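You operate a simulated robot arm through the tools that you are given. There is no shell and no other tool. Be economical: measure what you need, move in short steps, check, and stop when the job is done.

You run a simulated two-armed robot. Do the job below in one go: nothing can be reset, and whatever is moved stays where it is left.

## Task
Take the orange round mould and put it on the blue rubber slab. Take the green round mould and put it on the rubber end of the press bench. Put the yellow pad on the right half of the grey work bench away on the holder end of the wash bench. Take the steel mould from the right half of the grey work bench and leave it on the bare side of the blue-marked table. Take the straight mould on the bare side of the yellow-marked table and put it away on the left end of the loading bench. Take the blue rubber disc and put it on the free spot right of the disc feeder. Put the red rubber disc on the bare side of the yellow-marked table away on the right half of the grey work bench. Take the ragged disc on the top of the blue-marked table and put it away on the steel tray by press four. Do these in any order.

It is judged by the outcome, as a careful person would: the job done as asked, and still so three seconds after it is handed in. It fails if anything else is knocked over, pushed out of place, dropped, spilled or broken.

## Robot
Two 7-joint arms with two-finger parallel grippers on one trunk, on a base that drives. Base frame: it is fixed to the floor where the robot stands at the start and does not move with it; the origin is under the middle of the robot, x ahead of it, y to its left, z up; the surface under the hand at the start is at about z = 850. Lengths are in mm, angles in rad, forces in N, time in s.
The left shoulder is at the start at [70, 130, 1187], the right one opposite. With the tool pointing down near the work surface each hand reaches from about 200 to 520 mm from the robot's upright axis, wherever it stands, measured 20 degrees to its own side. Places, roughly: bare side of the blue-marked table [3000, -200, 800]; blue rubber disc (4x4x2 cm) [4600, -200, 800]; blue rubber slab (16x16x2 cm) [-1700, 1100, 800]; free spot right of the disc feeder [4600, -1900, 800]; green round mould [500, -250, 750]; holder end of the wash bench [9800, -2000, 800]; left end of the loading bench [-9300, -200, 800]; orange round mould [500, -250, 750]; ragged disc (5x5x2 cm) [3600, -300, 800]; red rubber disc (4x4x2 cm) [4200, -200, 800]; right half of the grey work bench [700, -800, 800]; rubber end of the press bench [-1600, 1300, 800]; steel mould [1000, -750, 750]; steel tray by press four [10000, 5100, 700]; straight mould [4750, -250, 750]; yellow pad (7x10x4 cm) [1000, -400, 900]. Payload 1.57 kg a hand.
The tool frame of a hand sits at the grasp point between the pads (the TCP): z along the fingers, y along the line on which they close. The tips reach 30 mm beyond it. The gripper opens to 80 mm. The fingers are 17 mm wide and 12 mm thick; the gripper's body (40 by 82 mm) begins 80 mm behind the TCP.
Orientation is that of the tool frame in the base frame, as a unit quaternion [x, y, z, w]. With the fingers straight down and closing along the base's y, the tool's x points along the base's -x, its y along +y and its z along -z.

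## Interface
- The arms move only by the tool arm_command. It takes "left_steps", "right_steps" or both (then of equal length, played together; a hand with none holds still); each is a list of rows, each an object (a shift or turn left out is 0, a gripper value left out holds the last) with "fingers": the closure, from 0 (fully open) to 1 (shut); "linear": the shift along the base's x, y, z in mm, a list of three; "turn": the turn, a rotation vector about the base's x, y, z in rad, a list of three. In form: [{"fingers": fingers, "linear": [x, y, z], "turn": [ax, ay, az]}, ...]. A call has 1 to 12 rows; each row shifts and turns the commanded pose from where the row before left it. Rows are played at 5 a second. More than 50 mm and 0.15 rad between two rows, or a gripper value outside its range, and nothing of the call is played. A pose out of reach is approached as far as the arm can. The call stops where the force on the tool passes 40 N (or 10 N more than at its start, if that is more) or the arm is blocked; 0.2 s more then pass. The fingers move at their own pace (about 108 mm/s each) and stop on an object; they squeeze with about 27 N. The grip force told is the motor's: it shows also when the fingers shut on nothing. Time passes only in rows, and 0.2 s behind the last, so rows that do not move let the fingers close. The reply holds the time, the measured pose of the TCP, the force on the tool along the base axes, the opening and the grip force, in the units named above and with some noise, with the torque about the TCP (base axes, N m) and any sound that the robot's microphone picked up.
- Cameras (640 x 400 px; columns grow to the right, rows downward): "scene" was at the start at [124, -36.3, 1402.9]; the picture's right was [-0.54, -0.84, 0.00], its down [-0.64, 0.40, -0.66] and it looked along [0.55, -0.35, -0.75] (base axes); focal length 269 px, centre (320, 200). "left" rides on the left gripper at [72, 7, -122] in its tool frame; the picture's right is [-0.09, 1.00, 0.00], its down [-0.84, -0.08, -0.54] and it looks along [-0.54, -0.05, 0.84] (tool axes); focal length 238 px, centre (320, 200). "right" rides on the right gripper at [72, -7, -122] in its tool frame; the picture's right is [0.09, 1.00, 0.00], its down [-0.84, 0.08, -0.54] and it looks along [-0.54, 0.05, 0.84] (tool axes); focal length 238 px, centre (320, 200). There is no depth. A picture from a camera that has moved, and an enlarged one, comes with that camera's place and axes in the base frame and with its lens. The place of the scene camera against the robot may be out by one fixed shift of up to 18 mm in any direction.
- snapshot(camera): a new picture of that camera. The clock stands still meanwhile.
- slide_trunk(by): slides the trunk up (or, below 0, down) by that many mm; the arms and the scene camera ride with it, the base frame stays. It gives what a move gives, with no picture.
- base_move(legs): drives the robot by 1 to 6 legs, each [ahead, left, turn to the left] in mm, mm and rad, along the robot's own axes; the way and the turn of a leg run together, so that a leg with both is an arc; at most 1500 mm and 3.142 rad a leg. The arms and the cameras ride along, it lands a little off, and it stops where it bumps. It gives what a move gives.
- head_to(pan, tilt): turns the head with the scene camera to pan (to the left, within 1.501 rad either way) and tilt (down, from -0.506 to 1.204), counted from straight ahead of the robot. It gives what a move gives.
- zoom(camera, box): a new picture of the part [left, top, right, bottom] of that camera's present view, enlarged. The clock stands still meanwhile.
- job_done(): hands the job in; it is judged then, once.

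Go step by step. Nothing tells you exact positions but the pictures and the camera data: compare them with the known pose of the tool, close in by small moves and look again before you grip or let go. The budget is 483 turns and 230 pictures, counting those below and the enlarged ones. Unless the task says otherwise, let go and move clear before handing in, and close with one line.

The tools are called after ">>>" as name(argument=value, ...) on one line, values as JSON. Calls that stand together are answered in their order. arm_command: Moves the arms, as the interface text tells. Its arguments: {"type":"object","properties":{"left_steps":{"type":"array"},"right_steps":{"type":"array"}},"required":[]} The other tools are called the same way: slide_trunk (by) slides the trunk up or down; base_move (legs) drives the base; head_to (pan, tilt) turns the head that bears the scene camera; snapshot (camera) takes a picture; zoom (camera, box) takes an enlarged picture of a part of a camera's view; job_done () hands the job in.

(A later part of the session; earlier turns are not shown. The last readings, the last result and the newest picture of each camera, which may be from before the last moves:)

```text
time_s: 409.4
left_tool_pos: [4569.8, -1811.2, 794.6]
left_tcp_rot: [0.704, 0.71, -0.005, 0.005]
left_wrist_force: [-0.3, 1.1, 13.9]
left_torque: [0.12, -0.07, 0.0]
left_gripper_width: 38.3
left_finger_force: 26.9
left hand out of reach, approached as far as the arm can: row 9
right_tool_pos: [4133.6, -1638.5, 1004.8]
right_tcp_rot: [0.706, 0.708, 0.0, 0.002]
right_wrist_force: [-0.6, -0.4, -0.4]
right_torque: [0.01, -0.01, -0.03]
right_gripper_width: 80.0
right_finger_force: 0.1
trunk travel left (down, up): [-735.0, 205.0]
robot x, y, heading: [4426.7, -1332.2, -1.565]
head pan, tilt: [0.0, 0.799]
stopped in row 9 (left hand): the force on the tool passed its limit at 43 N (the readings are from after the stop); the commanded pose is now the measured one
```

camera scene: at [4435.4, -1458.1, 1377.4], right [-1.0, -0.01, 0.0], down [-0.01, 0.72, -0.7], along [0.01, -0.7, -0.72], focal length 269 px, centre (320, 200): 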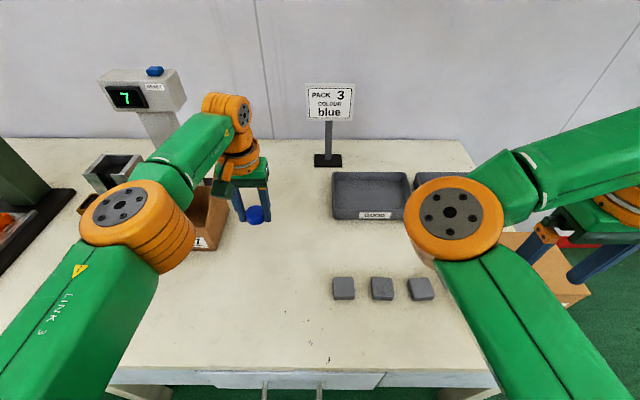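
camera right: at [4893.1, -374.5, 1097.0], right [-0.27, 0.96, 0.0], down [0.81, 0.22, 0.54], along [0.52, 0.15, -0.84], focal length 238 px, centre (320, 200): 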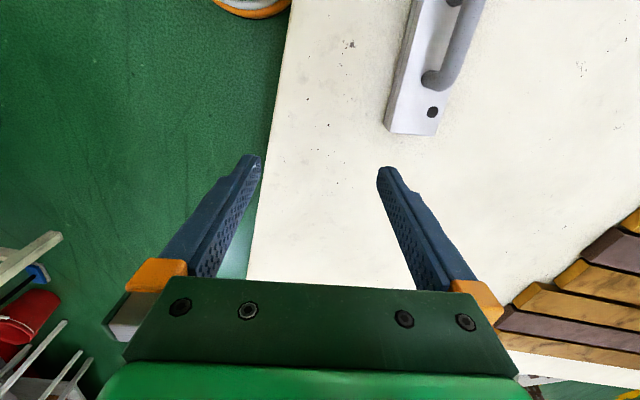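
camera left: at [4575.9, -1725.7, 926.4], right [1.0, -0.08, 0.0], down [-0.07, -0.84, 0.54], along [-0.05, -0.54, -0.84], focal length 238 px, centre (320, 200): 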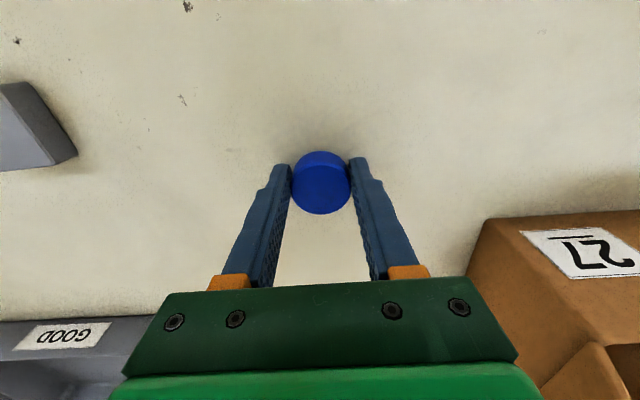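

Contact at the bench (z≈760). I release and rise.

>>> arm_command(left_steps=[{"fingers": 0.3}, {"fingers": 0.3}, {"fingers": 0.3}, {"linear": [0, 0, 10]}, {"linear": [0, 0, 25]}, {"linear": [0, 0, 35]}, {"linear": [0, 10, 40]}, {"linear": [0, 10, 40]}, {"linear": [5, 20, 40]}])

>>> snapshot(camera="left")

>>> snapshot(camera="scene")

```text
time_s: 411.4
left_tool_pos: [4573.2, -1776.1, 982.6]
left_tcp_rot: [0.703, 0.711, -0.003, 0.004]
left_wrist_force: [-0.7, 0.2, 0.1]
left_torque: [-0.01, 0.0, -0.04]
left_gripper_width: 56.1
left_finger_force: 0.0
right_tool_pos: [4135.3, -1641.0, 1004.1]
right_tcp_rot: [0.706, 0.708, -0.001, 0.0]
right_wrist_force: [-0.3, 0.9, 0.9]
right_torque: [-0.01, 0.0, -0.03]
right_gripper_width: 80.1
right_finger_force: 0.0
trunk travel left (down, up): [-735.0, 205.0]
robot x, y, heading: [4424.9, -1333.5, -1.559]
head pan, tilt: [0.0, 0.799]
```

```text
135 pictures are left
camera left: at [4579.3, -1702.3, 1103.6], right [1.0, -0.08, 0.0], down [-0.07, -0.83, 0.55], along [-0.04, -0.55, -0.83], focal length 238 px, centre (320, 200)
```

left: 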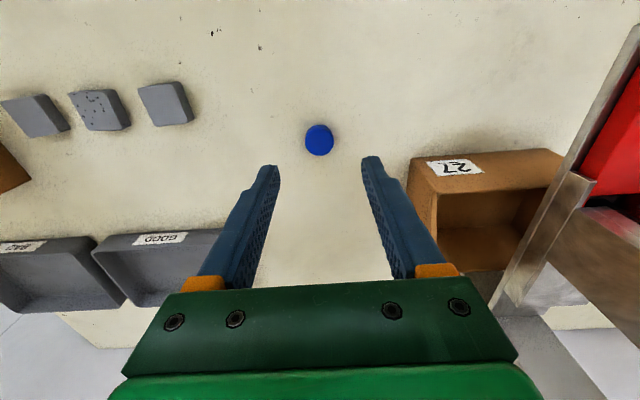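

```text
134 pictures are left
camera scene: at [4435.4, -1457.2, 1317.5], right [-1.0, -0.01, 0.0], down [-0.01, 0.72, -0.7], along [0.01, -0.7, -0.72], focal length 269 px, centre (320, 200)
```

scene: 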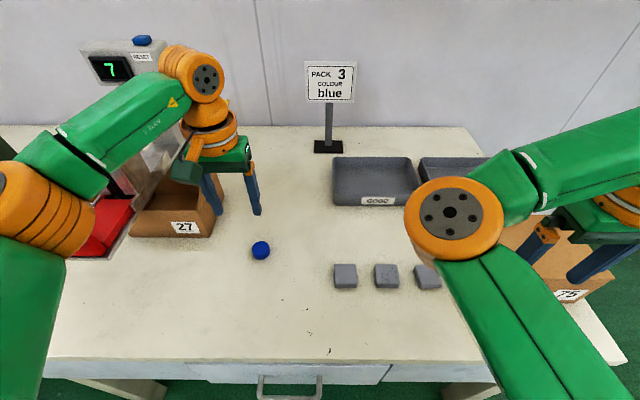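

The disc is down at about [4570,-1811], but the named spot is centred nearer y=-1900, so I'll carry it about 60 mm further back to be safe. I ease 45 mm closer first.

>>> base_move(legs=[[45, 0, 0]])

>>> slide_trunk(by=-40)

>>> arm_command(left_steps=[{"linear": [0, 0, -30], "fingers": 0.15}, {"linear": [0, 0, -30]}, {}])

>>> snapshot(camera="left")

```text
time_s: 412.4
left_tool_pos: [4572.5, -1819.7, 984.6]
left_tcp_rot: [0.703, 0.711, -0.005, 0.004]
left_wrist_force: [0.0, 0.1, -0.2]
left_torque: [-0.05, 0.01, -0.02]
left_gripper_width: 56.0
left_finger_force: 0.0
right_tool_pos: [4135.7, -1684.0, 1006.6]
right_tcp_rot: [0.706, 0.708, -0.002, 0.001]
right_wrist_force: [-0.3, -0.6, 0.5]
right_torque: [-0.04, 0.01, -0.01]
right_gripper_width: 79.9
right_finger_force: 0.0
trunk travel left (down, up): [-735.0, 205.0]
robot x, y, heading: [4428.3, -1380.5, -1.561]
head pan, tilt: [0.0, 0.799]
```

```text
time_s: 413.2
left_tool_pos: [4573.3, -1823.1, 942.0]
left_tcp_rot: [0.704, 0.71, -0.004, 0.003]
left_wrist_force: [0.3, -0.9, 0.1]
left_torque: [-0.03, 0.01, -0.02]
left_gripper_width: 55.8
left_finger_force: 0.0
right_tool_pos: [4134.8, -1686.1, 965.1]
right_tcp_rot: [0.707, 0.707, 0.0, 0.0]
right_wrist_force: [-0.2, -0.2, -0.4]
right_torque: [0.01, -0.02, -0.02]
right_gripper_width: 80.2
right_finger_force: 0.0
trunk travel left (down, up): [-695.0, 245.0]
robot x, y, heading: [4425.1, -1379.8, -1.564]
head pan, tilt: [0.0, 0.799]
```

```text
time_s: 414.0
left_tool_pos: [4572.6, -1822.3, 882.4]
left_tcp_rot: [0.704, 0.711, -0.005, 0.003]
left_wrist_force: [-0.4, 1.1, 0.6]
left_torque: [0.01, 0.02, 0.03]
left_gripper_width: 68.0
left_finger_force: 0.1
right_tool_pos: [4135.5, -1687.0, 964.7]
right_tcp_rot: [0.706, 0.708, 0.0, 0.0]
right_wrist_force: [-0.4, 0.6, -0.8]
right_torque: [0.02, 0.01, -0.01]
right_gripper_width: 80.1
right_finger_force: 0.1
trunk travel left (down, up): [-695.0, 245.0]
robot x, y, heading: [4426.7, -1380.9, -1.562]
head pan, tilt: [0.0, 0.799]
```

```text
133 pictures are left
camera left: at [4578.3, -1748.6, 1003.1], right [1.0, -0.08, 0.0], down [-0.07, -0.83, 0.55], along [-0.05, -0.55, -0.83], focal length 238 px, centre (320, 200)
```

left: 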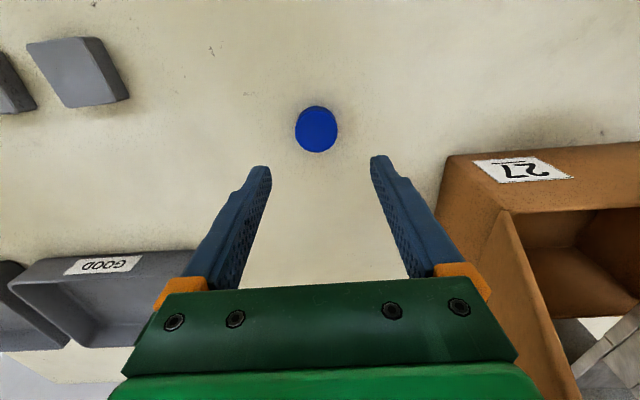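

>>> arm_command(left_steps=[{"linear": [-3, 5, -25], "turn": [0.011, 0, 0]}, {"linear": [0, 0, -25]}, {"linear": [0, 0, -22]}, {"linear": [0, 0, -14]}, {"fingers": 1}, {"fingers": 1}, {"fingers": 1}, {"linear": [0, 0, 4]}, {"linear": [0, 0, 6]}, {"linear": [4, -12, 2]}, {"linear": [4, -15, 0]}, {"linear": [4, -15, 0]}])

>>> snapshot(camera="left")

```text
time_s: 416.6
left_tool_pos: [4580.9, -1859.6, 807.1]
left_tcp_rot: [0.704, 0.711, 0.001, -0.001]
left_wrist_force: [0.1, 0.4, -0.4]
left_torque: [0.03, 0.02, 0.0]
left_gripper_width: 38.2
left_finger_force: 26.4
right_tool_pos: [4135.4, -1688.1, 963.3]
right_tcp_rot: [0.707, 0.708, 0.0, 0.001]
right_wrist_force: [0.0, -0.3, 0.7]
right_torque: [0.0, 0.01, 0.02]
right_gripper_width: 80.1
right_finger_force: 0.1
trunk travel left (down, up): [-695.0, 245.0]
robot x, y, heading: [4422.7, -1380.0, -1.566]
head pan, tilt: [0.0, 0.799]
```

```text
132 pictures are left
camera left: at [4587.7, -1788.3, 929.2], right [1.0, -0.08, 0.0], down [-0.07, -0.84, 0.54], along [-0.05, -0.54, -0.84], focal length 238 px, centre (320, 200)
```

left: 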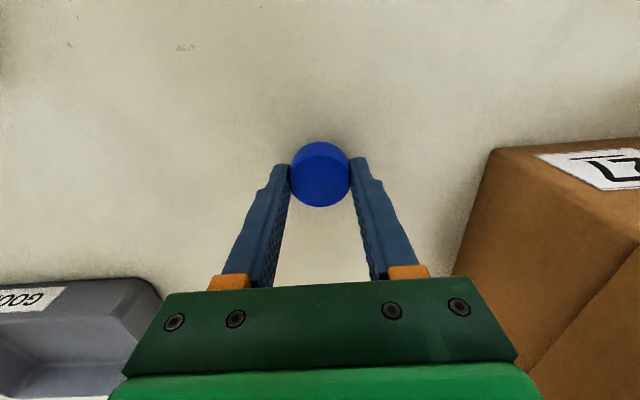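

>>> arm_command(left_steps=[{"linear": [0, -8, 0]}, {"linear": [0, 0, -4]}, {"linear": [0, 0, -3]}, {"linear": [0, 0, -2]}, {"linear": [0, 0, -2]}, {"linear": [0, 0, -2]}, {"linear": [0, 0, -2]}, {"linear": [0, 0, -2]}])

```text
time_s: 418.4
left_tool_pos: [4581.7, -1865.9, 795.8]
left_tcp_rot: [0.703, 0.711, -0.003, 0.002]
left_wrist_force: [5.6, -14.5, 34.8]
left_torque: [-0.12, -0.04, -0.07]
left_gripper_width: 38.4
left_finger_force: 26.5
right_tool_pos: [4134.4, -1684.0, 965.4]
right_tcp_rot: [0.707, 0.708, -0.001, 0.003]
right_wrist_force: [-0.7, -0.7, -0.3]
right_torque: [0.02, -0.01, -0.01]
right_gripper_width: 80.0
right_finger_force: 0.1
trunk travel left (down, up): [-695.0, 245.0]
robot x, y, heading: [4425.2, -1381.4, -1.564]
head pan, tilt: [0.0, 0.799]
```

In contact at [4582,-1866]. I ease up slightly, release and rise, then check.

>>> arm_command(left_steps=[{"linear": [0, 0, 2]}, {"fingers": 0.3}, {"fingers": 0.3}, {"fingers": 0.3}, {"linear": [0, 0, 10]}, {"linear": [0, 0, 25]}, {"linear": [0, 0, 35]}, {"linear": [0, 10, 40]}, {"linear": [0, 20, 40]}, {"linear": [0, 30, 40]}])

>>> snapshot(camera="left")

```text
time_s: 420.6
left_tool_pos: [4581.6, -1809.7, 984.5]
left_tcp_rot: [0.703, 0.711, -0.001, 0.0]
left_wrist_force: [-0.2, 0.8, 0.3]
left_torque: [-0.03, -0.03, -0.01]
left_gripper_width: 55.8
left_finger_force: 0.1
right_tool_pos: [4134.5, -1685.8, 964.9]
right_tcp_rot: [0.707, 0.707, 0.0, 0.001]
right_wrist_force: [-0.9, 1.5, -0.8]
right_torque: [-0.01, -0.03, -0.04]
right_gripper_width: 80.1
right_finger_force: 0.1
trunk travel left (down, up): [-695.0, 245.0]
robot x, y, heading: [4427.3, -1379.4, -1.562]
head pan, tilt: [0.0, 0.799]
```

```text
131 pictures are left
camera left: at [4587.3, -1736.7, 1107.1], right [1.0, -0.08, 0.0], down [-0.07, -0.84, 0.54], along [-0.04, -0.54, -0.84], focal length 238 px, centre (320, 200)
```

left: 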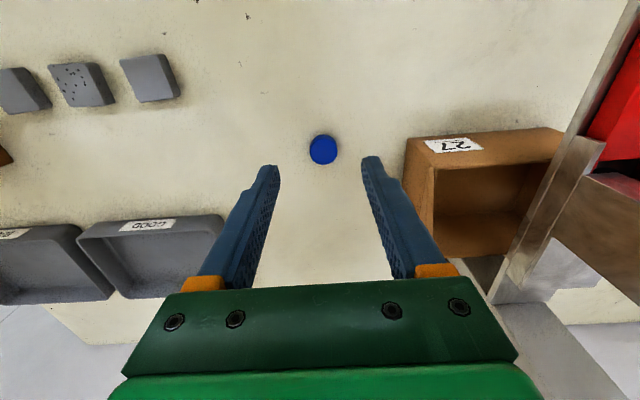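

The blue disc is set well at its spot. Now I back off, turn to heading 0.6 and approach the straight mould with the left hand, from its south-west.

>>> slide_trunk(by=100)

>>> base_move(legs=[[-400, 0, 0], [0, 0, 2.162]])

>>> head_to(pan=0.3, tilt=0.75)

>>> snapshot(camera="scene")

```text
time_s: 421.9
left_tool_pos: [4581.3, -1810.6, 1084.2]
left_tcp_rot: [0.704, 0.71, 0.0, -0.001]
left_wrist_force: [-0.1, -1.0, -0.7]
left_torque: [0.0, 0.03, 0.01]
left_gripper_width: 55.9
left_finger_force: 0.1
right_tool_pos: [4135.2, -1687.8, 1063.9]
right_tcp_rot: [0.707, 0.708, 0.0, 0.0]
right_wrist_force: [0.0, -0.5, 0.4]
right_torque: [-0.02, -0.02, 0.02]
right_gripper_width: 80.0
right_finger_force: 0.1
trunk travel left (down, up): [-795.0, 145.0]
robot x, y, heading: [4424.0, -1377.4, -1.567]
head pan, tilt: [0.0, 0.799]
```

```text
time_s: 429.5
left_tool_pos: [4704.3, -621.0, 1084.1]
left_tcp_rot: [-0.283, 0.959, -0.002, -0.001]
left_wrist_force: [0.1, -0.2, -0.4]
left_torque: [0.0, 0.02, -0.02]
left_gripper_width: 56.1
left_finger_force: 0.0
right_tool_pos: [4839.9, -1064.2, 1065.3]
right_tcp_rot: [-0.28, 0.96, 0.0, 0.0]
right_wrist_force: [0.3, 0.5, -0.4]
right_torque: [0.0, 0.0, 0.01]
right_gripper_width: 80.1
right_finger_force: 0.1
trunk travel left (down, up): [-795.0, 145.0]
robot x, y, heading: [4423.8, -983.1, 0.574]
head pan, tilt: [0.0, 0.799]
```

```text
time_s: 430.3
left_tool_pos: [4705.4, -621.3, 1084.3]
left_tcp_rot: [-0.283, 0.959, -0.001, 0.0]
left_wrist_force: [0.0, -0.5, 0.3]
left_torque: [0.03, -0.02, 0.0]
left_gripper_width: 56.1
left_finger_force: 0.0
right_tool_pos: [4840.1, -1063.5, 1064.4]
right_tcp_rot: [-0.279, 0.96, 0.0, 0.0]
right_wrist_force: [-0.2, 0.6, -0.1]
right_torque: [-0.03, 0.0, 0.0]
right_gripper_width: 80.0
right_finger_force: 0.0
trunk travel left (down, up): [-795.0, 145.0]
robot x, y, heading: [4420.4, -982.0, 0.573]
head pan, tilt: [0.3, 0.75]
```

```text
130 pictures are left
camera scene: at [4527.3, -886.7, 1381.3], right [0.77, -0.64, 0.0], down [-0.44, -0.52, -0.73], along [0.47, 0.56, -0.68], focal length 269 px, centre (320, 200)
```

scene: 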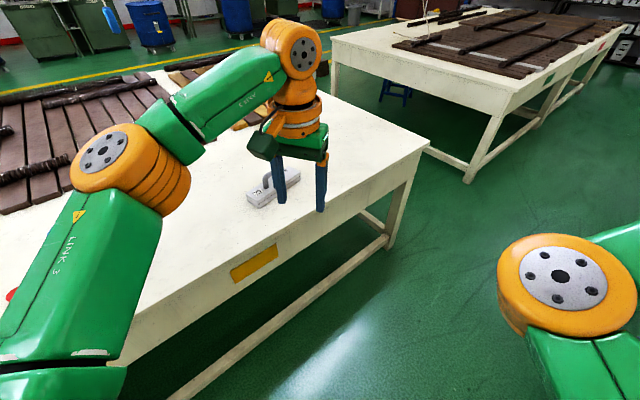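

The mould is ahead-left. I drive in so the left hand comes over its handle, then yaw it by −0.40.

>>> base_move(legs=[[305, 195, 0]])

>>> arm_command(left_steps=[{"turn": [0, 0, -0.134], "fingers": 0.2, "linear": [0, 0, -15]}, {"turn": [0, 0, -0.133], "linear": [0, 0, -15]}, {"turn": [0, 0, -0.133], "linear": [0, 0, -15]}, {}])

>>> snapshot(camera="left")

```text
time_s: 432.6
left_tool_pos: [4854.2, -300.1, 1084.6]
left_tcp_rot: [-0.286, 0.958, 0.0, -0.001]
left_wrist_force: [-0.4, -0.3, 0.2]
left_torque: [0.0, -0.01, 0.01]
left_gripper_width: 55.9
left_finger_force: 0.0
right_tool_pos: [4990.2, -740.2, 1064.2]
right_tcp_rot: [-0.282, 0.959, 0.001, 0.0]
right_wrist_force: [0.5, -0.1, -0.4]
right_torque: [0.02, 0.01, 0.06]
right_gripper_width: 80.1
right_finger_force: 0.1
trunk travel left (down, up): [-795.0, 145.0]
robot x, y, heading: [4576.0, -657.5, 0.582]
head pan, tilt: [0.3, 0.75]
```

```text
time_s: 433.6
left_tool_pos: [4854.0, -299.0, 1039.9]
left_tcp_rot: [-0.089, 0.996, -0.001, 0.0]
left_wrist_force: [-0.6, -0.4, 0.3]
left_torque: [0.0, -0.01, -0.01]
left_gripper_width: 64.0
left_finger_force: 0.1
right_tool_pos: [4991.7, -739.6, 1065.3]
right_tcp_rot: [-0.282, 0.959, 0.0, 0.0]
right_wrist_force: [-0.4, 0.8, -0.4]
right_torque: [0.0, 0.02, 0.04]
right_gripper_width: 79.7
right_finger_force: 0.0
trunk travel left (down, up): [-795.0, 145.0]
robot x, y, heading: [4576.4, -661.8, 0.581]
head pan, tilt: [0.3, 0.75]
```

```text
129 pictures are left
camera left: at [4782.4, -304.1, 1161.4], right [-0.09, 1.0, 0.0], down [0.84, 0.07, 0.54], along [0.54, 0.05, -0.84], focal length 238 px, centre (320, 200)
```

left: 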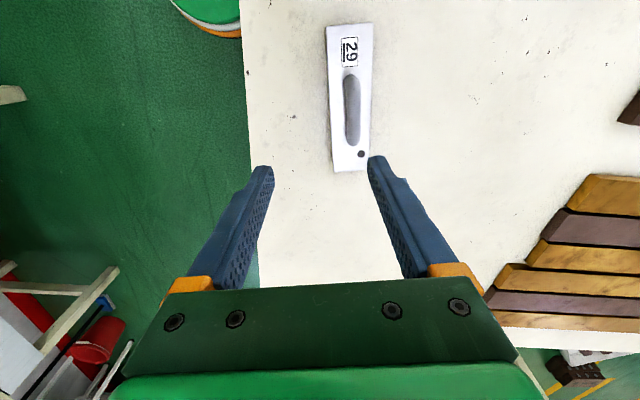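

Handle centre is about [4850,-253], yaw good. I lower the trunk 50 mm and move over it.

>>> slide_trunk(by=-50)

>>> arm_command(left_steps=[{"linear": [-1, 15, -30]}, {"linear": [-1, 16, -30]}, {"linear": [-1, 16, -30]}, {"linear": [0, 0, -15]}, {}])

>>> snapshot(camera="left")

```text
time_s: 434.5
left_tool_pos: [4854.1, -298.0, 990.5]
left_tcp_rot: [-0.089, 0.996, -0.001, -0.001]
left_wrist_force: [-0.5, 0.5, 0.4]
left_torque: [-0.02, 0.0, -0.02]
left_gripper_width: 63.8
left_finger_force: 0.0
right_tool_pos: [4991.4, -739.2, 1014.1]
right_tcp_rot: [-0.283, 0.959, -0.001, 0.0]
right_wrist_force: [0.3, 0.1, -0.4]
right_torque: [0.0, -0.01, -0.01]
right_gripper_width: 79.8
right_finger_force: 0.1
trunk travel left (down, up): [-745.0, 195.0]
robot x, y, heading: [4573.7, -659.9, 0.582]
head pan, tilt: [0.3, 0.75]
```

```text
time_s: 435.7
left_tool_pos: [4850.2, -251.2, 885.4]
left_tcp_rot: [-0.092, 0.996, 0.0, 0.0]
left_wrist_force: [0.1, -0.2, 0.1]
left_torque: [-0.01, -0.02, -0.03]
left_gripper_width: 63.9
left_finger_force: 0.0
right_tool_pos: [4990.3, -739.6, 1014.4]
right_tcp_rot: [-0.283, 0.959, 0.0, 0.0]
right_wrist_force: [-0.2, 0.2, 0.5]
right_torque: [0.02, -0.03, 0.0]
right_gripper_width: 80.1
right_finger_force: 0.1
trunk travel left (down, up): [-745.0, 195.0]
robot x, y, heading: [4577.0, -663.4, 0.578]
head pan, tilt: [0.3, 0.75]
```

```text
128 pictures are left
camera left: at [4779.2, -257.1, 1006.5], right [-0.09, 1.0, 0.0], down [0.84, 0.08, 0.54], along [0.54, 0.05, -0.84], focal length 238 px, centre (320, 200)
```

left: 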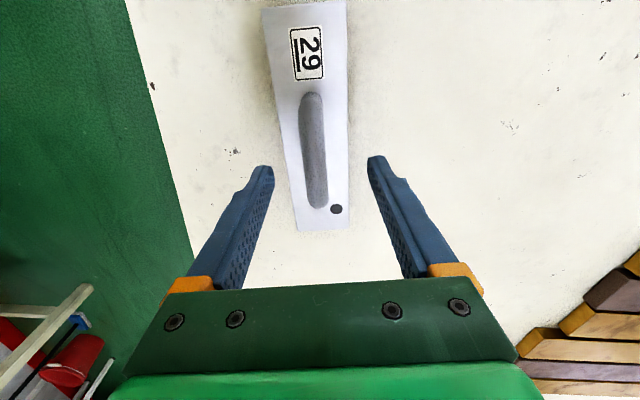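

Aligned to within 4 mm. I descend to put the bar between the pads, close and lift a little.

>>> arm_command(left_steps=[{"linear": [0, -4, -20], "turn": [0, 0, -0.03]}, {"linear": [0, 0, -20]}, {"linear": [0, 0, -12]}, {"linear": [0, 0, -7]}, {"fingers": 1}, {"fingers": 1}, {"fingers": 1}, {"fingers": 1}])

>>> snapshot(camera="left")

```text
time_s: 437.5
left_tool_pos: [4817.6, -246.8, 853.9]
left_tcp_rot: [-0.074, 0.997, -0.002, 0.0]
left_wrist_force: [-0.5, -0.8, 1.4]
left_torque: [0.11, -0.15, -0.21]
left_gripper_width: 17.9
left_finger_force: 26.5
left hand out of reach, approached as far as the arm can: row 1, 2
right_tool_pos: [4992.0, -739.4, 1014.4]
right_tcp_rot: [-0.282, 0.959, 0.0, 0.0]
right_wrist_force: [0.5, 0.1, 0.8]
right_torque: [-0.05, 0.0, -0.01]
right_gripper_width: 79.9
right_finger_force: 0.1
trunk travel left (down, up): [-745.0, 195.0]
robot x, y, heading: [4574.3, -660.5, 0.583]
head pan, tilt: [0.3, 0.75]
```

```text
127 pictures are left
camera left: at [4746.1, -250.3, 975.1], right [-0.06, 1.0, 0.0], down [0.84, 0.05, 0.54], along [0.54, 0.03, -0.84], focal length 238 px, centre (320, 200)
```

left: 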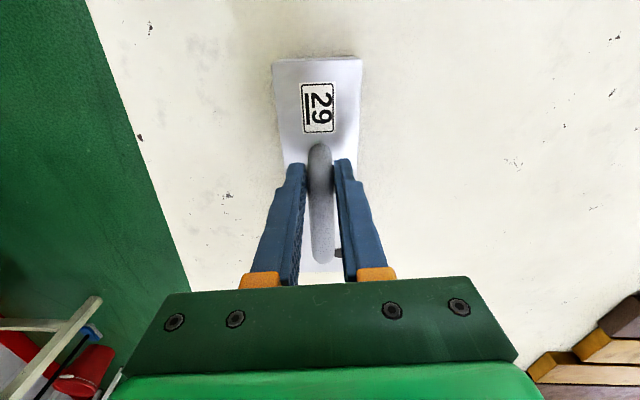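

The arm fell short and the pads closed near the handle's end. I open, rise, and move the base 45 mm closer with the trunk lower.

>>> arm_command(left_steps=[{"fingers": 0.3}, {"fingers": 0.3}, {"linear": [0, 0, 20]}, {"linear": [0, 0, 30]}, {"linear": [0, 0, 30]}])

>>> base_move(legs=[[50, -20, 0]])

>>> slide_trunk(by=-40)

>>> snapshot(camera="left")

```text
time_s: 438.7
left_tool_pos: [4818.4, -246.0, 935.2]
left_tcp_rot: [-0.074, 0.997, 0.0, 0.0]
left_wrist_force: [0.1, 0.6, 0.4]
left_torque: [0.01, -0.01, -0.01]
left_gripper_width: 55.9
left_finger_force: 0.0
right_tool_pos: [4993.0, -740.7, 1014.8]
right_tcp_rot: [-0.283, 0.959, 0.0, 0.0]
right_wrist_force: [-0.5, -0.9, -0.5]
right_torque: [-0.01, 0.02, -0.02]
right_gripper_width: 80.0
right_finger_force: 0.1
trunk travel left (down, up): [-745.0, 195.0]
robot x, y, heading: [4577.4, -659.7, 0.582]
head pan, tilt: [0.3, 0.75]
```

```text
time_s: 439.6
left_tool_pos: [4867.0, -234.1, 937.2]
left_tcp_rot: [-0.075, 0.997, -0.001, 0.003]
left_wrist_force: [-0.2, 0.2, 0.2]
left_torque: [0.03, 0.01, -0.03]
left_gripper_width: 56.0
left_finger_force: 0.0
right_tool_pos: [5040.3, -730.1, 1015.8]
right_tcp_rot: [-0.282, 0.959, -0.001, 0.002]
right_wrist_force: [-0.7, -0.1, -0.7]
right_torque: [0.01, -0.05, -0.02]
right_gripper_width: 80.1
right_finger_force: 0.0
trunk travel left (down, up): [-745.0, 195.0]
robot x, y, heading: [4629.4, -648.2, 0.582]
head pan, tilt: [0.3, 0.75]
```

```text
time_s: 440.5
left_tool_pos: [4871.3, -234.0, 894.7]
left_tcp_rot: [-0.075, 0.997, -0.001, -0.001]
left_wrist_force: [0.1, 0.1, -0.1]
left_torque: [0.0, 0.03, 0.02]
left_gripper_width: 55.8
left_finger_force: 0.0
right_tool_pos: [5045.2, -729.2, 973.3]
right_tcp_rot: [-0.282, 0.959, 0.001, 0.0]
right_wrist_force: [0.2, 1.3, -0.3]
right_torque: [-0.02, -0.02, -0.01]
right_gripper_width: 80.3
right_finger_force: 0.1
trunk travel left (down, up): [-705.0, 235.0]
robot x, y, heading: [4626.4, -649.4, 0.575]
head pan, tilt: [0.3, 0.75]
```

```text
126 pictures are left
camera left: at [4800.0, -238.6, 1017.5], right [-0.06, 1.0, 0.0], down [0.84, 0.05, 0.54], along [0.54, 0.03, -0.84], focal length 238 px, centre (320, 200)
```

left: 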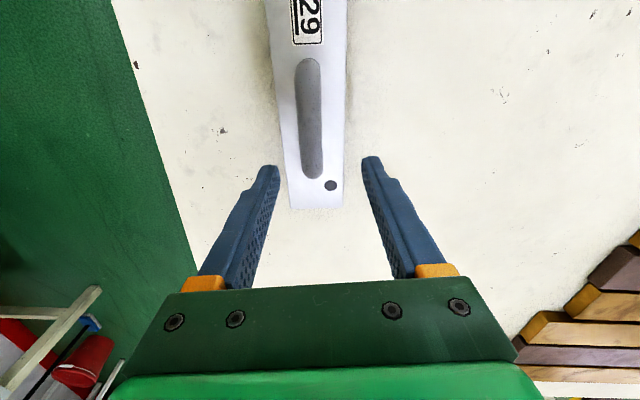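

Handle centre is now about [4853,-245]. I position, descend and close.

>>> arm_command(left_steps=[{"linear": [-9, -6, -10]}, {"linear": [-9, -5, -15]}, {"linear": [0, 0, -15]}, {"linear": [0, 0, -15]}, {}])

>>> snapshot(camera="left")

```text
time_s: 441.7
left_tool_pos: [4851.3, -246.5, 841.6]
left_tcp_rot: [-0.075, 0.997, 0.0, -0.001]
left_wrist_force: [0.9, 0.2, -0.4]
left_torque: [0.03, -0.03, 0.03]
left_gripper_width: 55.9
left_finger_force: 0.0
right_tool_pos: [5045.2, -729.9, 973.8]
right_tcp_rot: [-0.282, 0.959, 0.0, 0.0]
right_wrist_force: [0.7, 0.3, 0.8]
right_torque: [0.03, -0.01, -0.01]
right_gripper_width: 80.1
right_finger_force: 0.1
trunk travel left (down, up): [-705.0, 235.0]
robot x, y, heading: [4630.6, -652.5, 0.583]
head pan, tilt: [0.3, 0.75]
```

```text
125 pictures are left
camera left: at [4779.6, -249.2, 963.4], right [-0.06, 1.0, 0.0], down [0.84, 0.05, 0.54], along [0.54, 0.03, -0.84], focal length 238 px, centre (320, 200)
```

left: 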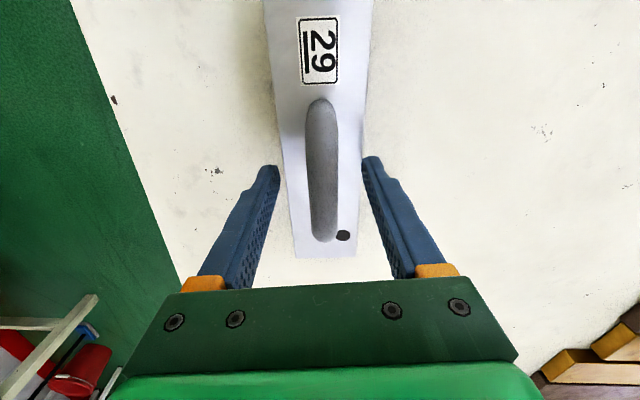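

>>> arm_command(left_steps=[{"linear": [0, 0, -9]}, {"linear": [0, 0, -8]}, {"fingers": 1}, {"fingers": 1}, {"fingers": 1}, {"linear": [0, 0, 3]}, {"linear": [0, 0, 4]}, {"linear": [0, 0, 6]}, {}])

>>> snapshot(camera="left")

>>> snapshot(camera="scene")

```text
time_s: 442.5
left_tool_pos: [4853.0, -245.4, 831.1]
left_tcp_rot: [-0.076, 0.997, 0.005, 0.008]
left_wrist_force: [2.3, 4.4, 32.6]
left_torque: [-0.91, 0.81, -0.31]
left_gripper_width: 17.5
left_finger_force: 26.9
right_tool_pos: [5041.7, -731.4, 975.9]
right_tcp_rot: [-0.283, 0.959, 0.0, 0.001]
right_wrist_force: [0.8, 0.5, -0.4]
right_torque: [0.0, -0.02, 0.01]
right_gripper_width: 80.2
right_finger_force: 0.1
trunk travel left (down, up): [-705.0, 235.0]
robot x, y, heading: [4625.8, -647.7, 0.577]
head pan, tilt: [0.3, 0.75]
stopped in row 3 (left hand): the force on the tool passed its limit at 42 N (the readings are from after the stop); the commanded pose is now the measured one
```

```text
124 pictures are left
camera left: at [4779.2, -251.2, 951.9], right [-0.06, 1.0, 0.01], down [0.83, 0.05, 0.55], along [0.55, 0.04, -0.83], focal length 238 px, centre (320, 200)
```

left: 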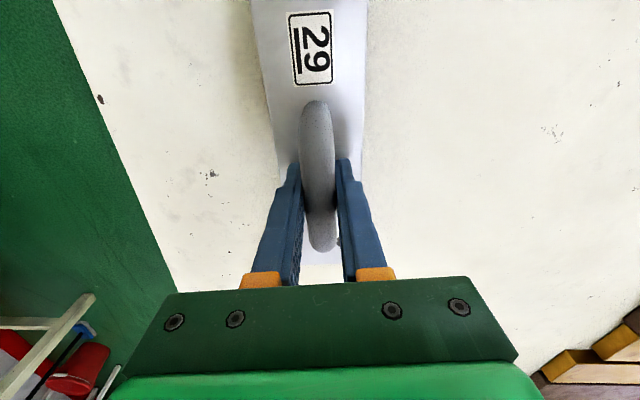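

```text
123 pictures are left
camera scene: at [4727.4, -557.2, 1292.3], right [0.77, -0.64, 0.0], down [-0.43, -0.52, -0.73], along [0.47, 0.57, -0.68], focal length 269 px, centre (320, 200)
```

scene: 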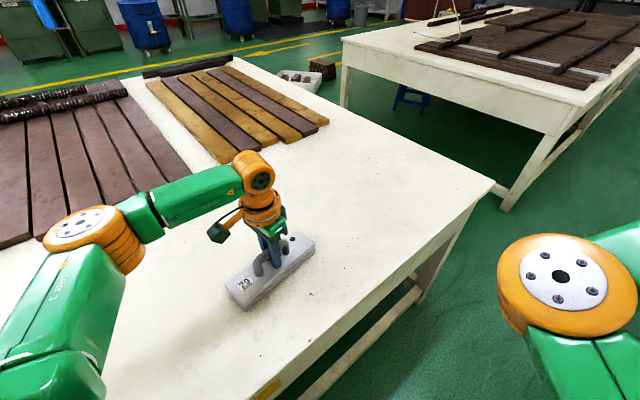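

The tips had just met the mould body while the bar is held (17.5 mm). I lift slowly and level the hand.

>>> arm_command(left_steps=[{"linear": [0, 0, 2], "fingers": 1}, {"linear": [0, 0, 3], "turn": [-0.005, 0.007, 0]}, {"linear": [0, 0, 4], "turn": [-0.006, 0.008, 0]}, {"linear": [0, 0, 5]}, {"linear": [0, 0, 8]}, {"linear": [0, 0, 10]}, {}])

>>> snapshot(camera="left")

>>> snapshot(camera="scene")

```text
time_s: 444.1
left_tool_pos: [4854.5, -244.2, 856.6]
left_tcp_rot: [-0.076, 0.997, -0.004, -0.006]
left_wrist_force: [1.0, -0.1, -4.6]
left_torque: [-0.01, 0.0, -0.02]
left_gripper_width: 17.7
left_finger_force: 27.0
right_tool_pos: [5045.2, -728.3, 974.0]
right_tcp_rot: [-0.282, 0.959, 0.0, 0.0]
right_wrist_force: [0.3, -0.1, 0.0]
right_torque: [-0.01, -0.01, -0.01]
right_gripper_width: 80.1
right_finger_force: 0.0
trunk travel left (down, up): [-705.0, 235.0]
robot x, y, heading: [4630.9, -650.7, 0.583]
head pan, tilt: [0.3, 0.75]
```

```text
122 pictures are left
camera left: at [4782.9, -246.5, 979.8], right [-0.06, 1.0, -0.01], down [0.84, 0.05, 0.53], along [0.53, 0.03, -0.85], focal length 238 px, centre (320, 200)
```

left: 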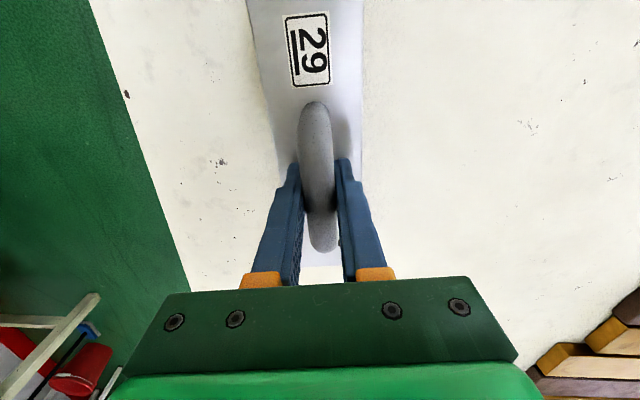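

```text
121 pictures are left
camera scene: at [4731.6, -552.3, 1291.2], right [0.77, -0.64, 0.0], down [-0.44, -0.53, -0.73], along [0.47, 0.56, -0.68], focal length 269 px, centre (320, 200)
```

scene: 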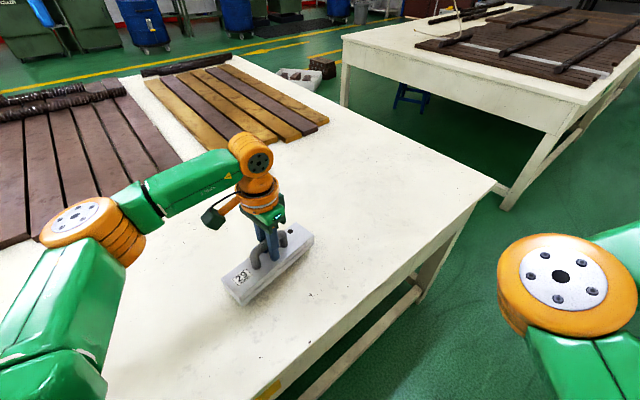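

The mould hangs level. I lift it further, raise the trunk, back out and turn to face the red disc, left of the bucket.

>>> arm_command(left_steps=[{"linear": [0, 0, 15]}, {"linear": [0, 0, 20]}, {"linear": [0, 0, 20]}, {"linear": [0, -5, 20]}, {"linear": [-5, -10, 20], "turn": [0, 0, 0.1]}, {"linear": [-10, -15, 10], "turn": [0, 0, 0.1]}, {"linear": [-10, -15, 0], "turn": [0, 0, 0.1]}, {"linear": [-10, -15, 0], "turn": [0, 0, 0.1]}])

>>> slide_trunk(by=100)

>>> base_move(legs=[[-400, 0, 0], [0, 0, 0.99], [0, 310, 0]])

>>> head_to(pan=0, tilt=0.75)

>>> snapshot(camera="scene")

```text
time_s: 445.9
left_tool_pos: [4817.8, -305.5, 963.7]
left_tcp_rot: [-0.274, 0.962, -0.004, -0.004]
left_wrist_force: [-0.6, 0.1, -4.4]
left_torque: [0.03, 0.03, 0.02]
left_gripper_width: 17.4
left_finger_force: 26.8
right_tool_pos: [5044.1, -730.0, 973.6]
right_tcp_rot: [-0.282, 0.959, 0.0, -0.001]
right_wrist_force: [0.0, -0.1, -1.3]
right_torque: [-0.02, 0.03, 0.03]
right_gripper_width: 80.0
right_finger_force: 0.0
trunk travel left (down, up): [-705.0, 235.0]
robot x, y, heading: [4628.6, -651.3, 0.579]
head pan, tilt: [0.3, 0.75]
```

```text
time_s: 447.2
left_tool_pos: [4818.4, -304.0, 1063.8]
left_tcp_rot: [-0.272, 0.962, -0.005, -0.005]
left_wrist_force: [0.3, 0.3, -4.1]
left_torque: [0.0, -0.01, 0.02]
left_gripper_width: 17.3
left_finger_force: 26.6
right_tool_pos: [5045.4, -728.7, 1075.5]
right_tcp_rot: [-0.282, 0.959, -0.001, 0.0]
right_wrist_force: [0.2, 0.5, -0.1]
right_torque: [-0.01, 0.02, 0.01]
right_gripper_width: 80.1
right_finger_force: 0.0
trunk travel left (down, up): [-805.0, 135.0]
robot x, y, heading: [4627.0, -648.2, 0.581]
head pan, tilt: [0.3, 0.75]
```

```text
time_s: 453.9
left_tool_pos: [3810.8, -523.7, 1063.9]
left_tcp_rot: [-0.703, 0.711, -0.005, -0.003]
left_wrist_force: [-0.7, 0.3, -3.2]
left_torque: [0.02, 0.02, 0.01]
left_gripper_width: 17.4
left_finger_force: 27.2
right_tool_pos: [4289.9, -557.1, 1073.3]
right_tcp_rot: [0.711, -0.703, 0.001, 0.0]
right_wrist_force: [0.5, 0.4, 0.5]
right_torque: [0.0, -0.03, -0.01]
right_gripper_width: 80.1
right_finger_force: 0.0
trunk travel left (down, up): [-805.0, 135.0]
robot x, y, heading: [3998.2, -868.0, 1.593]
head pan, tilt: [0.3, 0.75]
```

```text
time_s: 454.7
left_tool_pos: [3809.2, -524.9, 1062.9]
left_tcp_rot: [-0.704, 0.71, -0.006, -0.002]
left_wrist_force: [-0.1, -0.8, -4.6]
left_torque: [0.0, -0.01, 0.0]
left_gripper_width: 17.7
left_finger_force: 27.3
right_tool_pos: [4286.8, -558.6, 1074.7]
right_tcp_rot: [0.711, -0.703, 0.001, 0.001]
right_wrist_force: [0.2, -0.1, 0.2]
right_torque: [0.01, -0.03, 0.06]
right_gripper_width: 80.2
right_finger_force: 0.0
trunk travel left (down, up): [-805.0, 135.0]
robot x, y, heading: [3997.3, -868.4, 1.592]
head pan, tilt: [0.0, 0.75]
```

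```text
120 pictures are left
camera scene: at [4004.4, -729.7, 1391.2], right [1.0, 0.02, 0.0], down [0.01, -0.68, -0.73], along [-0.01, 0.73, -0.68], focal length 269 px, centre (320, 200)
```

scene: 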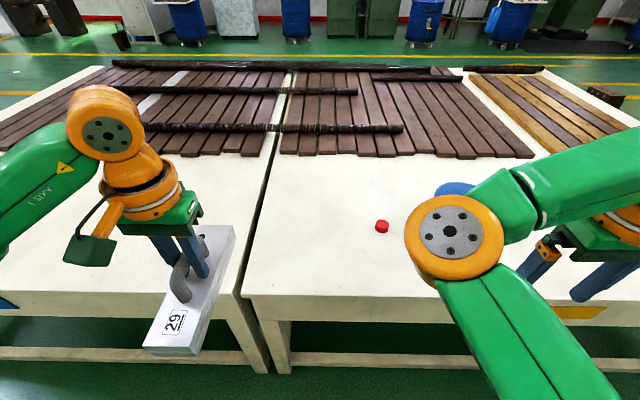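

The red disc is at about [4182,-190] with the bucket well to its right. I approach and bring the right hand over it.

>>> base_move(legs=[[225, 0, -0.02]])

>>> slide_trunk(by=-80)

>>> arm_command(right_steps=[{"linear": [-20, 15, -25], "fingers": 0.1}, {"linear": [-20, 20, -25]}, {"linear": [-20, 20, -25]}, {"linear": [-20, 20, -25]}, {"linear": [-15, 20, -20]}, {}])

>>> snapshot(camera="right")

```text
time_s: 456.4
left_tool_pos: [3814.1, -296.6, 1064.3]
left_tcp_rot: [-0.696, 0.718, -0.005, -0.001]
left_wrist_force: [-0.3, 0.3, -3.8]
left_torque: [0.01, 0.0, 0.02]
left_gripper_width: 17.4
left_finger_force: 26.8
right_tool_pos: [4292.9, -339.3, 1074.7]
right_tcp_rot: [-0.703, 0.711, 0.001, 0.0]
right_wrist_force: [0.3, -0.9, 0.2]
right_torque: [0.02, 0.0, -0.02]
right_gripper_width: 80.1
right_finger_force: 0.0
trunk travel left (down, up): [-805.0, 135.0]
robot x, y, heading: [3997.0, -645.2, 1.566]
head pan, tilt: [0.0, 0.75]
```

```text
time_s: 457.6
left_tool_pos: [3814.6, -295.8, 982.2]
left_tcp_rot: [-0.696, 0.718, -0.006, -0.002]
left_wrist_force: [0.1, 0.8, -3.5]
left_torque: [0.01, 0.02, 0.0]
left_gripper_width: 17.5
left_finger_force: 27.0
right_tool_pos: [4293.0, -338.0, 994.4]
right_tcp_rot: [-0.704, 0.711, 0.0, 0.0]
right_wrist_force: [0.6, 0.9, 0.3]
right_torque: [-0.02, 0.04, 0.0]
right_gripper_width: 79.9
right_finger_force: 0.1
trunk travel left (down, up): [-725.0, 215.0]
robot x, y, heading: [3999.8, -646.9, 1.565]
head pan, tilt: [0.0, 0.75]
```

```text
time_s: 458.4
left_tool_pos: [3814.0, -297.5, 983.0]
left_tcp_rot: [-0.696, 0.718, -0.005, -0.001]
left_wrist_force: [-1.1, 0.4, -5.0]
left_torque: [-0.03, -0.01, -0.01]
left_gripper_width: 17.6
left_finger_force: 26.7
right_tool_pos: [4271.0, -274.5, 929.1]
right_tcp_rot: [-0.7, 0.714, -0.003, 0.004]
right_wrist_force: [-0.6, -3.0, 1.1]
right_torque: [0.13, -0.04, -0.03]
right_gripper_width: 71.8
right_finger_force: 0.1
right hand out of reach, approached as far as the arm can: row 1, 2, 3
trunk travel left (down, up): [-725.0, 215.0]
robot x, y, heading: [3999.2, -645.0, 1.563]
head pan, tilt: [0.0, 0.75]
stopped in row 4 (right hand): the force on the tool passed its limit at 64 N (the readings are from after the stop); the commanded pose is now the measured one
```

```text
119 pictures are left
camera right: at [4275.0, -346.6, 1051.7], right [-1.0, -0.07, -0.01], down [-0.07, 0.84, 0.54], along [-0.03, 0.54, -0.84], focal length 238 px, centre (320, 200)
```

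right: 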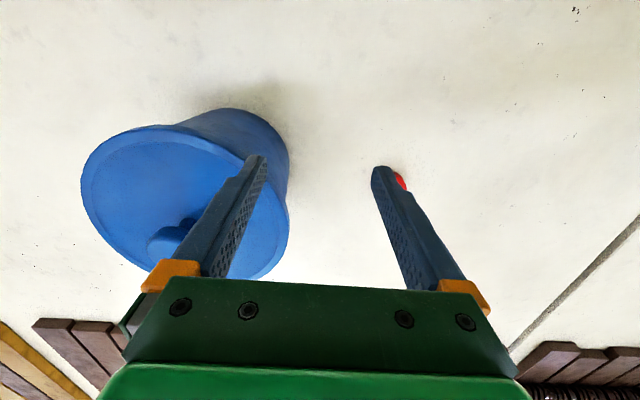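

The hand was held outward by its reach limit and a finger touched the bucket lid. I lift straight up at once and check whether the bucket moved.

>>> arm_command(right_steps=[{"linear": [0, 0, 20]}, {"linear": [0, 0, 30]}, {"linear": [0, -10, 40]}, {"linear": [0, -20, 30]}, {}])

>>> snapshot(camera="right")

>>> head_to(pan=-0.5, tilt=0.75)

>>> snapshot(camera="scene")

```text
time_s: 459.6
left_tool_pos: [3816.6, -293.0, 981.8]
left_tcp_rot: [-0.696, 0.718, -0.006, -0.002]
left_wrist_force: [-0.1, 0.1, -4.3]
left_torque: [-0.05, 0.04, 0.0]
left_gripper_width: 17.5
left_finger_force: 26.7
right_tool_pos: [4275.4, -298.1, 1049.2]
right_tcp_rot: [-0.7, 0.714, -0.004, 0.002]
right_wrist_force: [-0.4, -0.4, -0.5]
right_torque: [0.04, 0.0, 0.03]
right_gripper_width: 71.8
right_finger_force: 0.1
right hand out of reach, approached as far as the arm can: row 3
trunk travel left (down, up): [-725.0, 215.0]
robot x, y, heading: [4000.3, -642.2, 1.564]
head pan, tilt: [0.0, 0.75]
```

```text
118 pictures are left
camera right: at [4280.6, -369.2, 1170.8], right [-1.0, -0.07, -0.01], down [-0.06, 0.84, 0.54], along [-0.03, 0.54, -0.84], focal length 238 px, centre (320, 200)
```

right: 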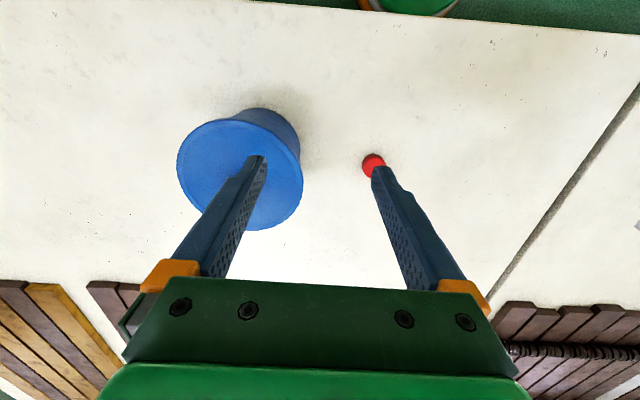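

```text
time_s: 460.5
left_tool_pos: [3815.6, -293.3, 983.2]
left_tcp_rot: [-0.696, 0.718, -0.006, -0.001]
left_wrist_force: [0.1, 1.0, -3.6]
left_torque: [-0.02, 0.0, -0.01]
left_gripper_width: 17.7
left_finger_force: 26.5
right_tool_pos: [4276.9, -297.1, 1048.1]
right_tcp_rot: [-0.699, 0.715, -0.004, 0.002]
right_wrist_force: [0.2, -0.3, 0.5]
right_torque: [-0.01, -0.03, 0.01]
right_gripper_width: 71.8
right_finger_force: 0.0
trunk travel left (down, up): [-725.0, 215.0]
robot x, y, heading: [3997.7, -643.3, 1.565]
head pan, tilt: [-0.499, 0.75]
```

```text
117 pictures are left
camera scene: at [4046.2, -514.3, 1311.3], right [0.88, -0.48, 0.0], down [-0.33, -0.6, -0.73], along [0.35, 0.64, -0.68], focal length 269 px, centre (320, 200)
```

scene: 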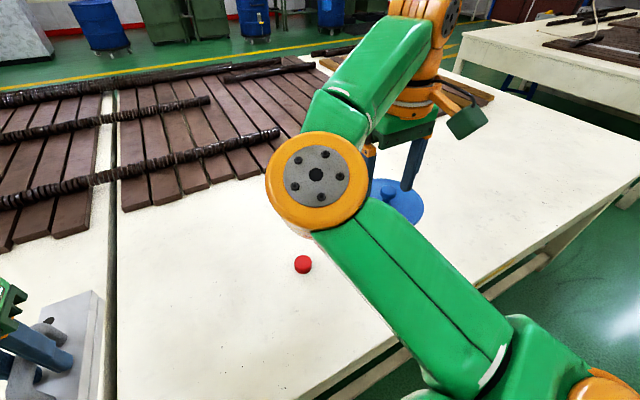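

The finger pressed only down on the lid rim; by both views the bucket is still where it was. The red disc is at [4174,-195]; I shift the base left 103 mm so the hand lines up without reaching inward, then go forward.

>>> base_move(legs=[[0, 103, 0]])

>>> arm_command(right_steps=[{"linear": [0, 20, -20]}, {"linear": [0, 20, -20]}, {"linear": [0, 20, -20]}, {"linear": [0, 20, -20]}, {"linear": [0, 15, -20]}, {}])

>>> snapshot(camera="right")

```text
time_s: 461.7
left_tool_pos: [3711.7, -294.7, 983.5]
left_tcp_rot: [-0.697, 0.717, -0.005, -0.003]
left_wrist_force: [-0.2, 0.0, -4.4]
left_torque: [0.01, -0.01, -0.02]
left_gripper_width: 17.2
left_finger_force: 27.1
right_tool_pos: [4172.4, -295.5, 1048.0]
right_tcp_rot: [-0.701, 0.713, -0.003, 0.002]
right_wrist_force: [-0.3, -1.2, -0.4]
right_torque: [0.02, 0.0, -0.03]
right_gripper_width: 71.9
right_finger_force: 0.1
trunk travel left (down, up): [-725.0, 215.0]
robot x, y, heading: [3895.1, -646.1, 1.566]
head pan, tilt: [-0.499, 0.75]
```

```text
time_s: 463.1
left_tool_pos: [3709.1, -295.4, 982.8]
left_tcp_rot: [-0.696, 0.718, -0.006, -0.002]
left_wrist_force: [0.2, 0.6, -4.5]
left_torque: [0.03, 0.0, 0.02]
left_gripper_width: 17.5
left_finger_force: 26.6
right_tool_pos: [4168.0, -201.9, 947.8]
right_tcp_rot: [-0.701, 0.713, -0.004, 0.003]
right_wrist_force: [0.7, 0.9, -0.3]
right_torque: [0.01, -0.03, 0.01]
right_gripper_width: 71.8
right_finger_force: 0.1
trunk travel left (down, up): [-725.0, 215.0]
robot x, y, heading: [3893.6, -645.4, 1.57]
head pan, tilt: [-0.499, 0.75]
```

```text
116 pictures are left
camera right: at [4173.5, -274.8, 1070.4], right [-1.0, -0.07, -0.01], down [-0.07, 0.84, 0.54], along [-0.03, 0.54, -0.84], focal length 238 px, centre (320, 200)
```

right: 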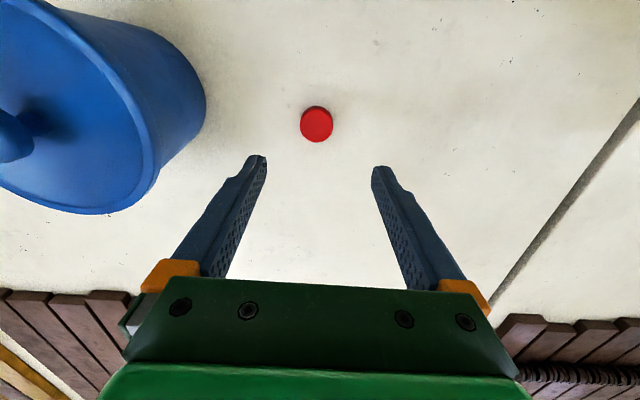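

>>> arm_command(right_steps=[{"linear": [4, 3, -25]}, {"linear": [3, 2, -25]}, {"linear": [0, 0, -30]}, {"linear": [0, 0, -30]}, {"linear": [0, 0, -25]}, {"linear": [0, 0, -18]}, {}])

>>> snapshot(camera="right")

```text
time_s: 464.7
left_tool_pos: [3709.9, -295.3, 982.7]
left_tcp_rot: [-0.697, 0.717, -0.006, -0.002]
left_wrist_force: [0.0, -0.8, -4.2]
left_torque: [0.0, 0.0, 0.01]
left_gripper_width: 17.5
left_finger_force: 26.7
right_tool_pos: [4176.8, -193.7, 795.6]
right_tcp_rot: [-0.701, 0.713, -0.003, 0.003]
right_wrist_force: [0.9, 0.5, 2.4]
right_torque: [0.02, 0.1, -0.08]
right_gripper_width: 71.8
right_finger_force: 0.0
trunk travel left (down, up): [-725.0, 215.0]
robot x, y, heading: [3896.8, -641.1, 1.569]
head pan, tilt: [-0.499, 0.75]
```

```text
115 pictures are left
camera right: at [4182.3, -265.7, 917.5], right [-1.0, -0.07, -0.01], down [-0.07, 0.84, 0.54], along [-0.03, 0.54, -0.84], focal length 238 px, centre (320, 200)
```

right: 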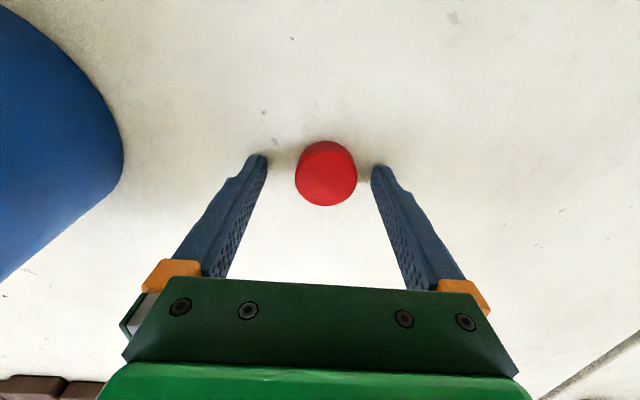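

Well centred. I raise 2 mm, close and lift.

>>> arm_command(right_steps=[{"linear": [0, -2, 2]}, {"fingers": 1}, {"fingers": 1}, {"fingers": 1}, {"linear": [0, 0, 4]}, {"linear": [0, 0, 6]}, {"linear": [0, 0, 10]}, {"linear": [0, 0, 20]}, {"linear": [0, 0, 30]}, {"linear": [0, -5, 30]}, {"linear": [0, -20, 40]}, {"linear": [0, -30, 30]}])

>>> snapshot(camera="right")

```text
time_s: 467.3
left_tool_pos: [3709.0, -295.5, 983.5]
left_tcp_rot: [-0.697, 0.717, -0.007, -0.001]
left_wrist_force: [0.2, 0.3, -4.1]
left_torque: [0.02, -0.03, 0.05]
left_gripper_width: 17.4
left_finger_force: 26.4
right_tool_pos: [4181.4, -258.1, 969.4]
right_tcp_rot: [-0.701, 0.713, -0.003, 0.004]
right_wrist_force: [-0.3, -0.8, 0.0]
right_torque: [0.04, 0.01, -0.01]
right_gripper_width: 38.1
right_finger_force: 26.8
trunk travel left (down, up): [-725.0, 215.0]
robot x, y, heading: [3896.2, -642.8, 1.569]
head pan, tilt: [-0.499, 0.75]
```

```text
114 pictures are left
camera right: at [4185.4, -330.7, 1090.9], right [-1.0, -0.07, -0.01], down [-0.07, 0.84, 0.54], along [-0.03, 0.54, -0.84], focal length 238 px, centre (320, 200)
```

right: 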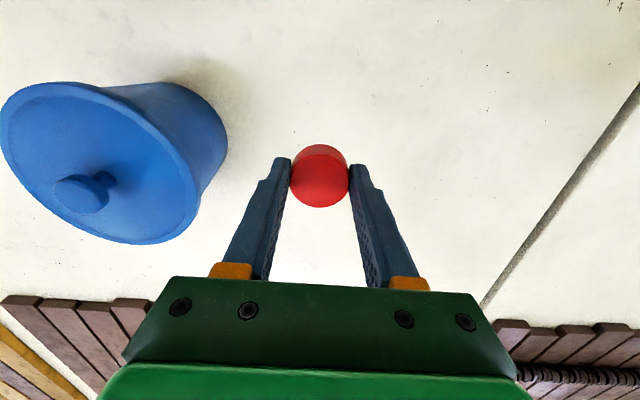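

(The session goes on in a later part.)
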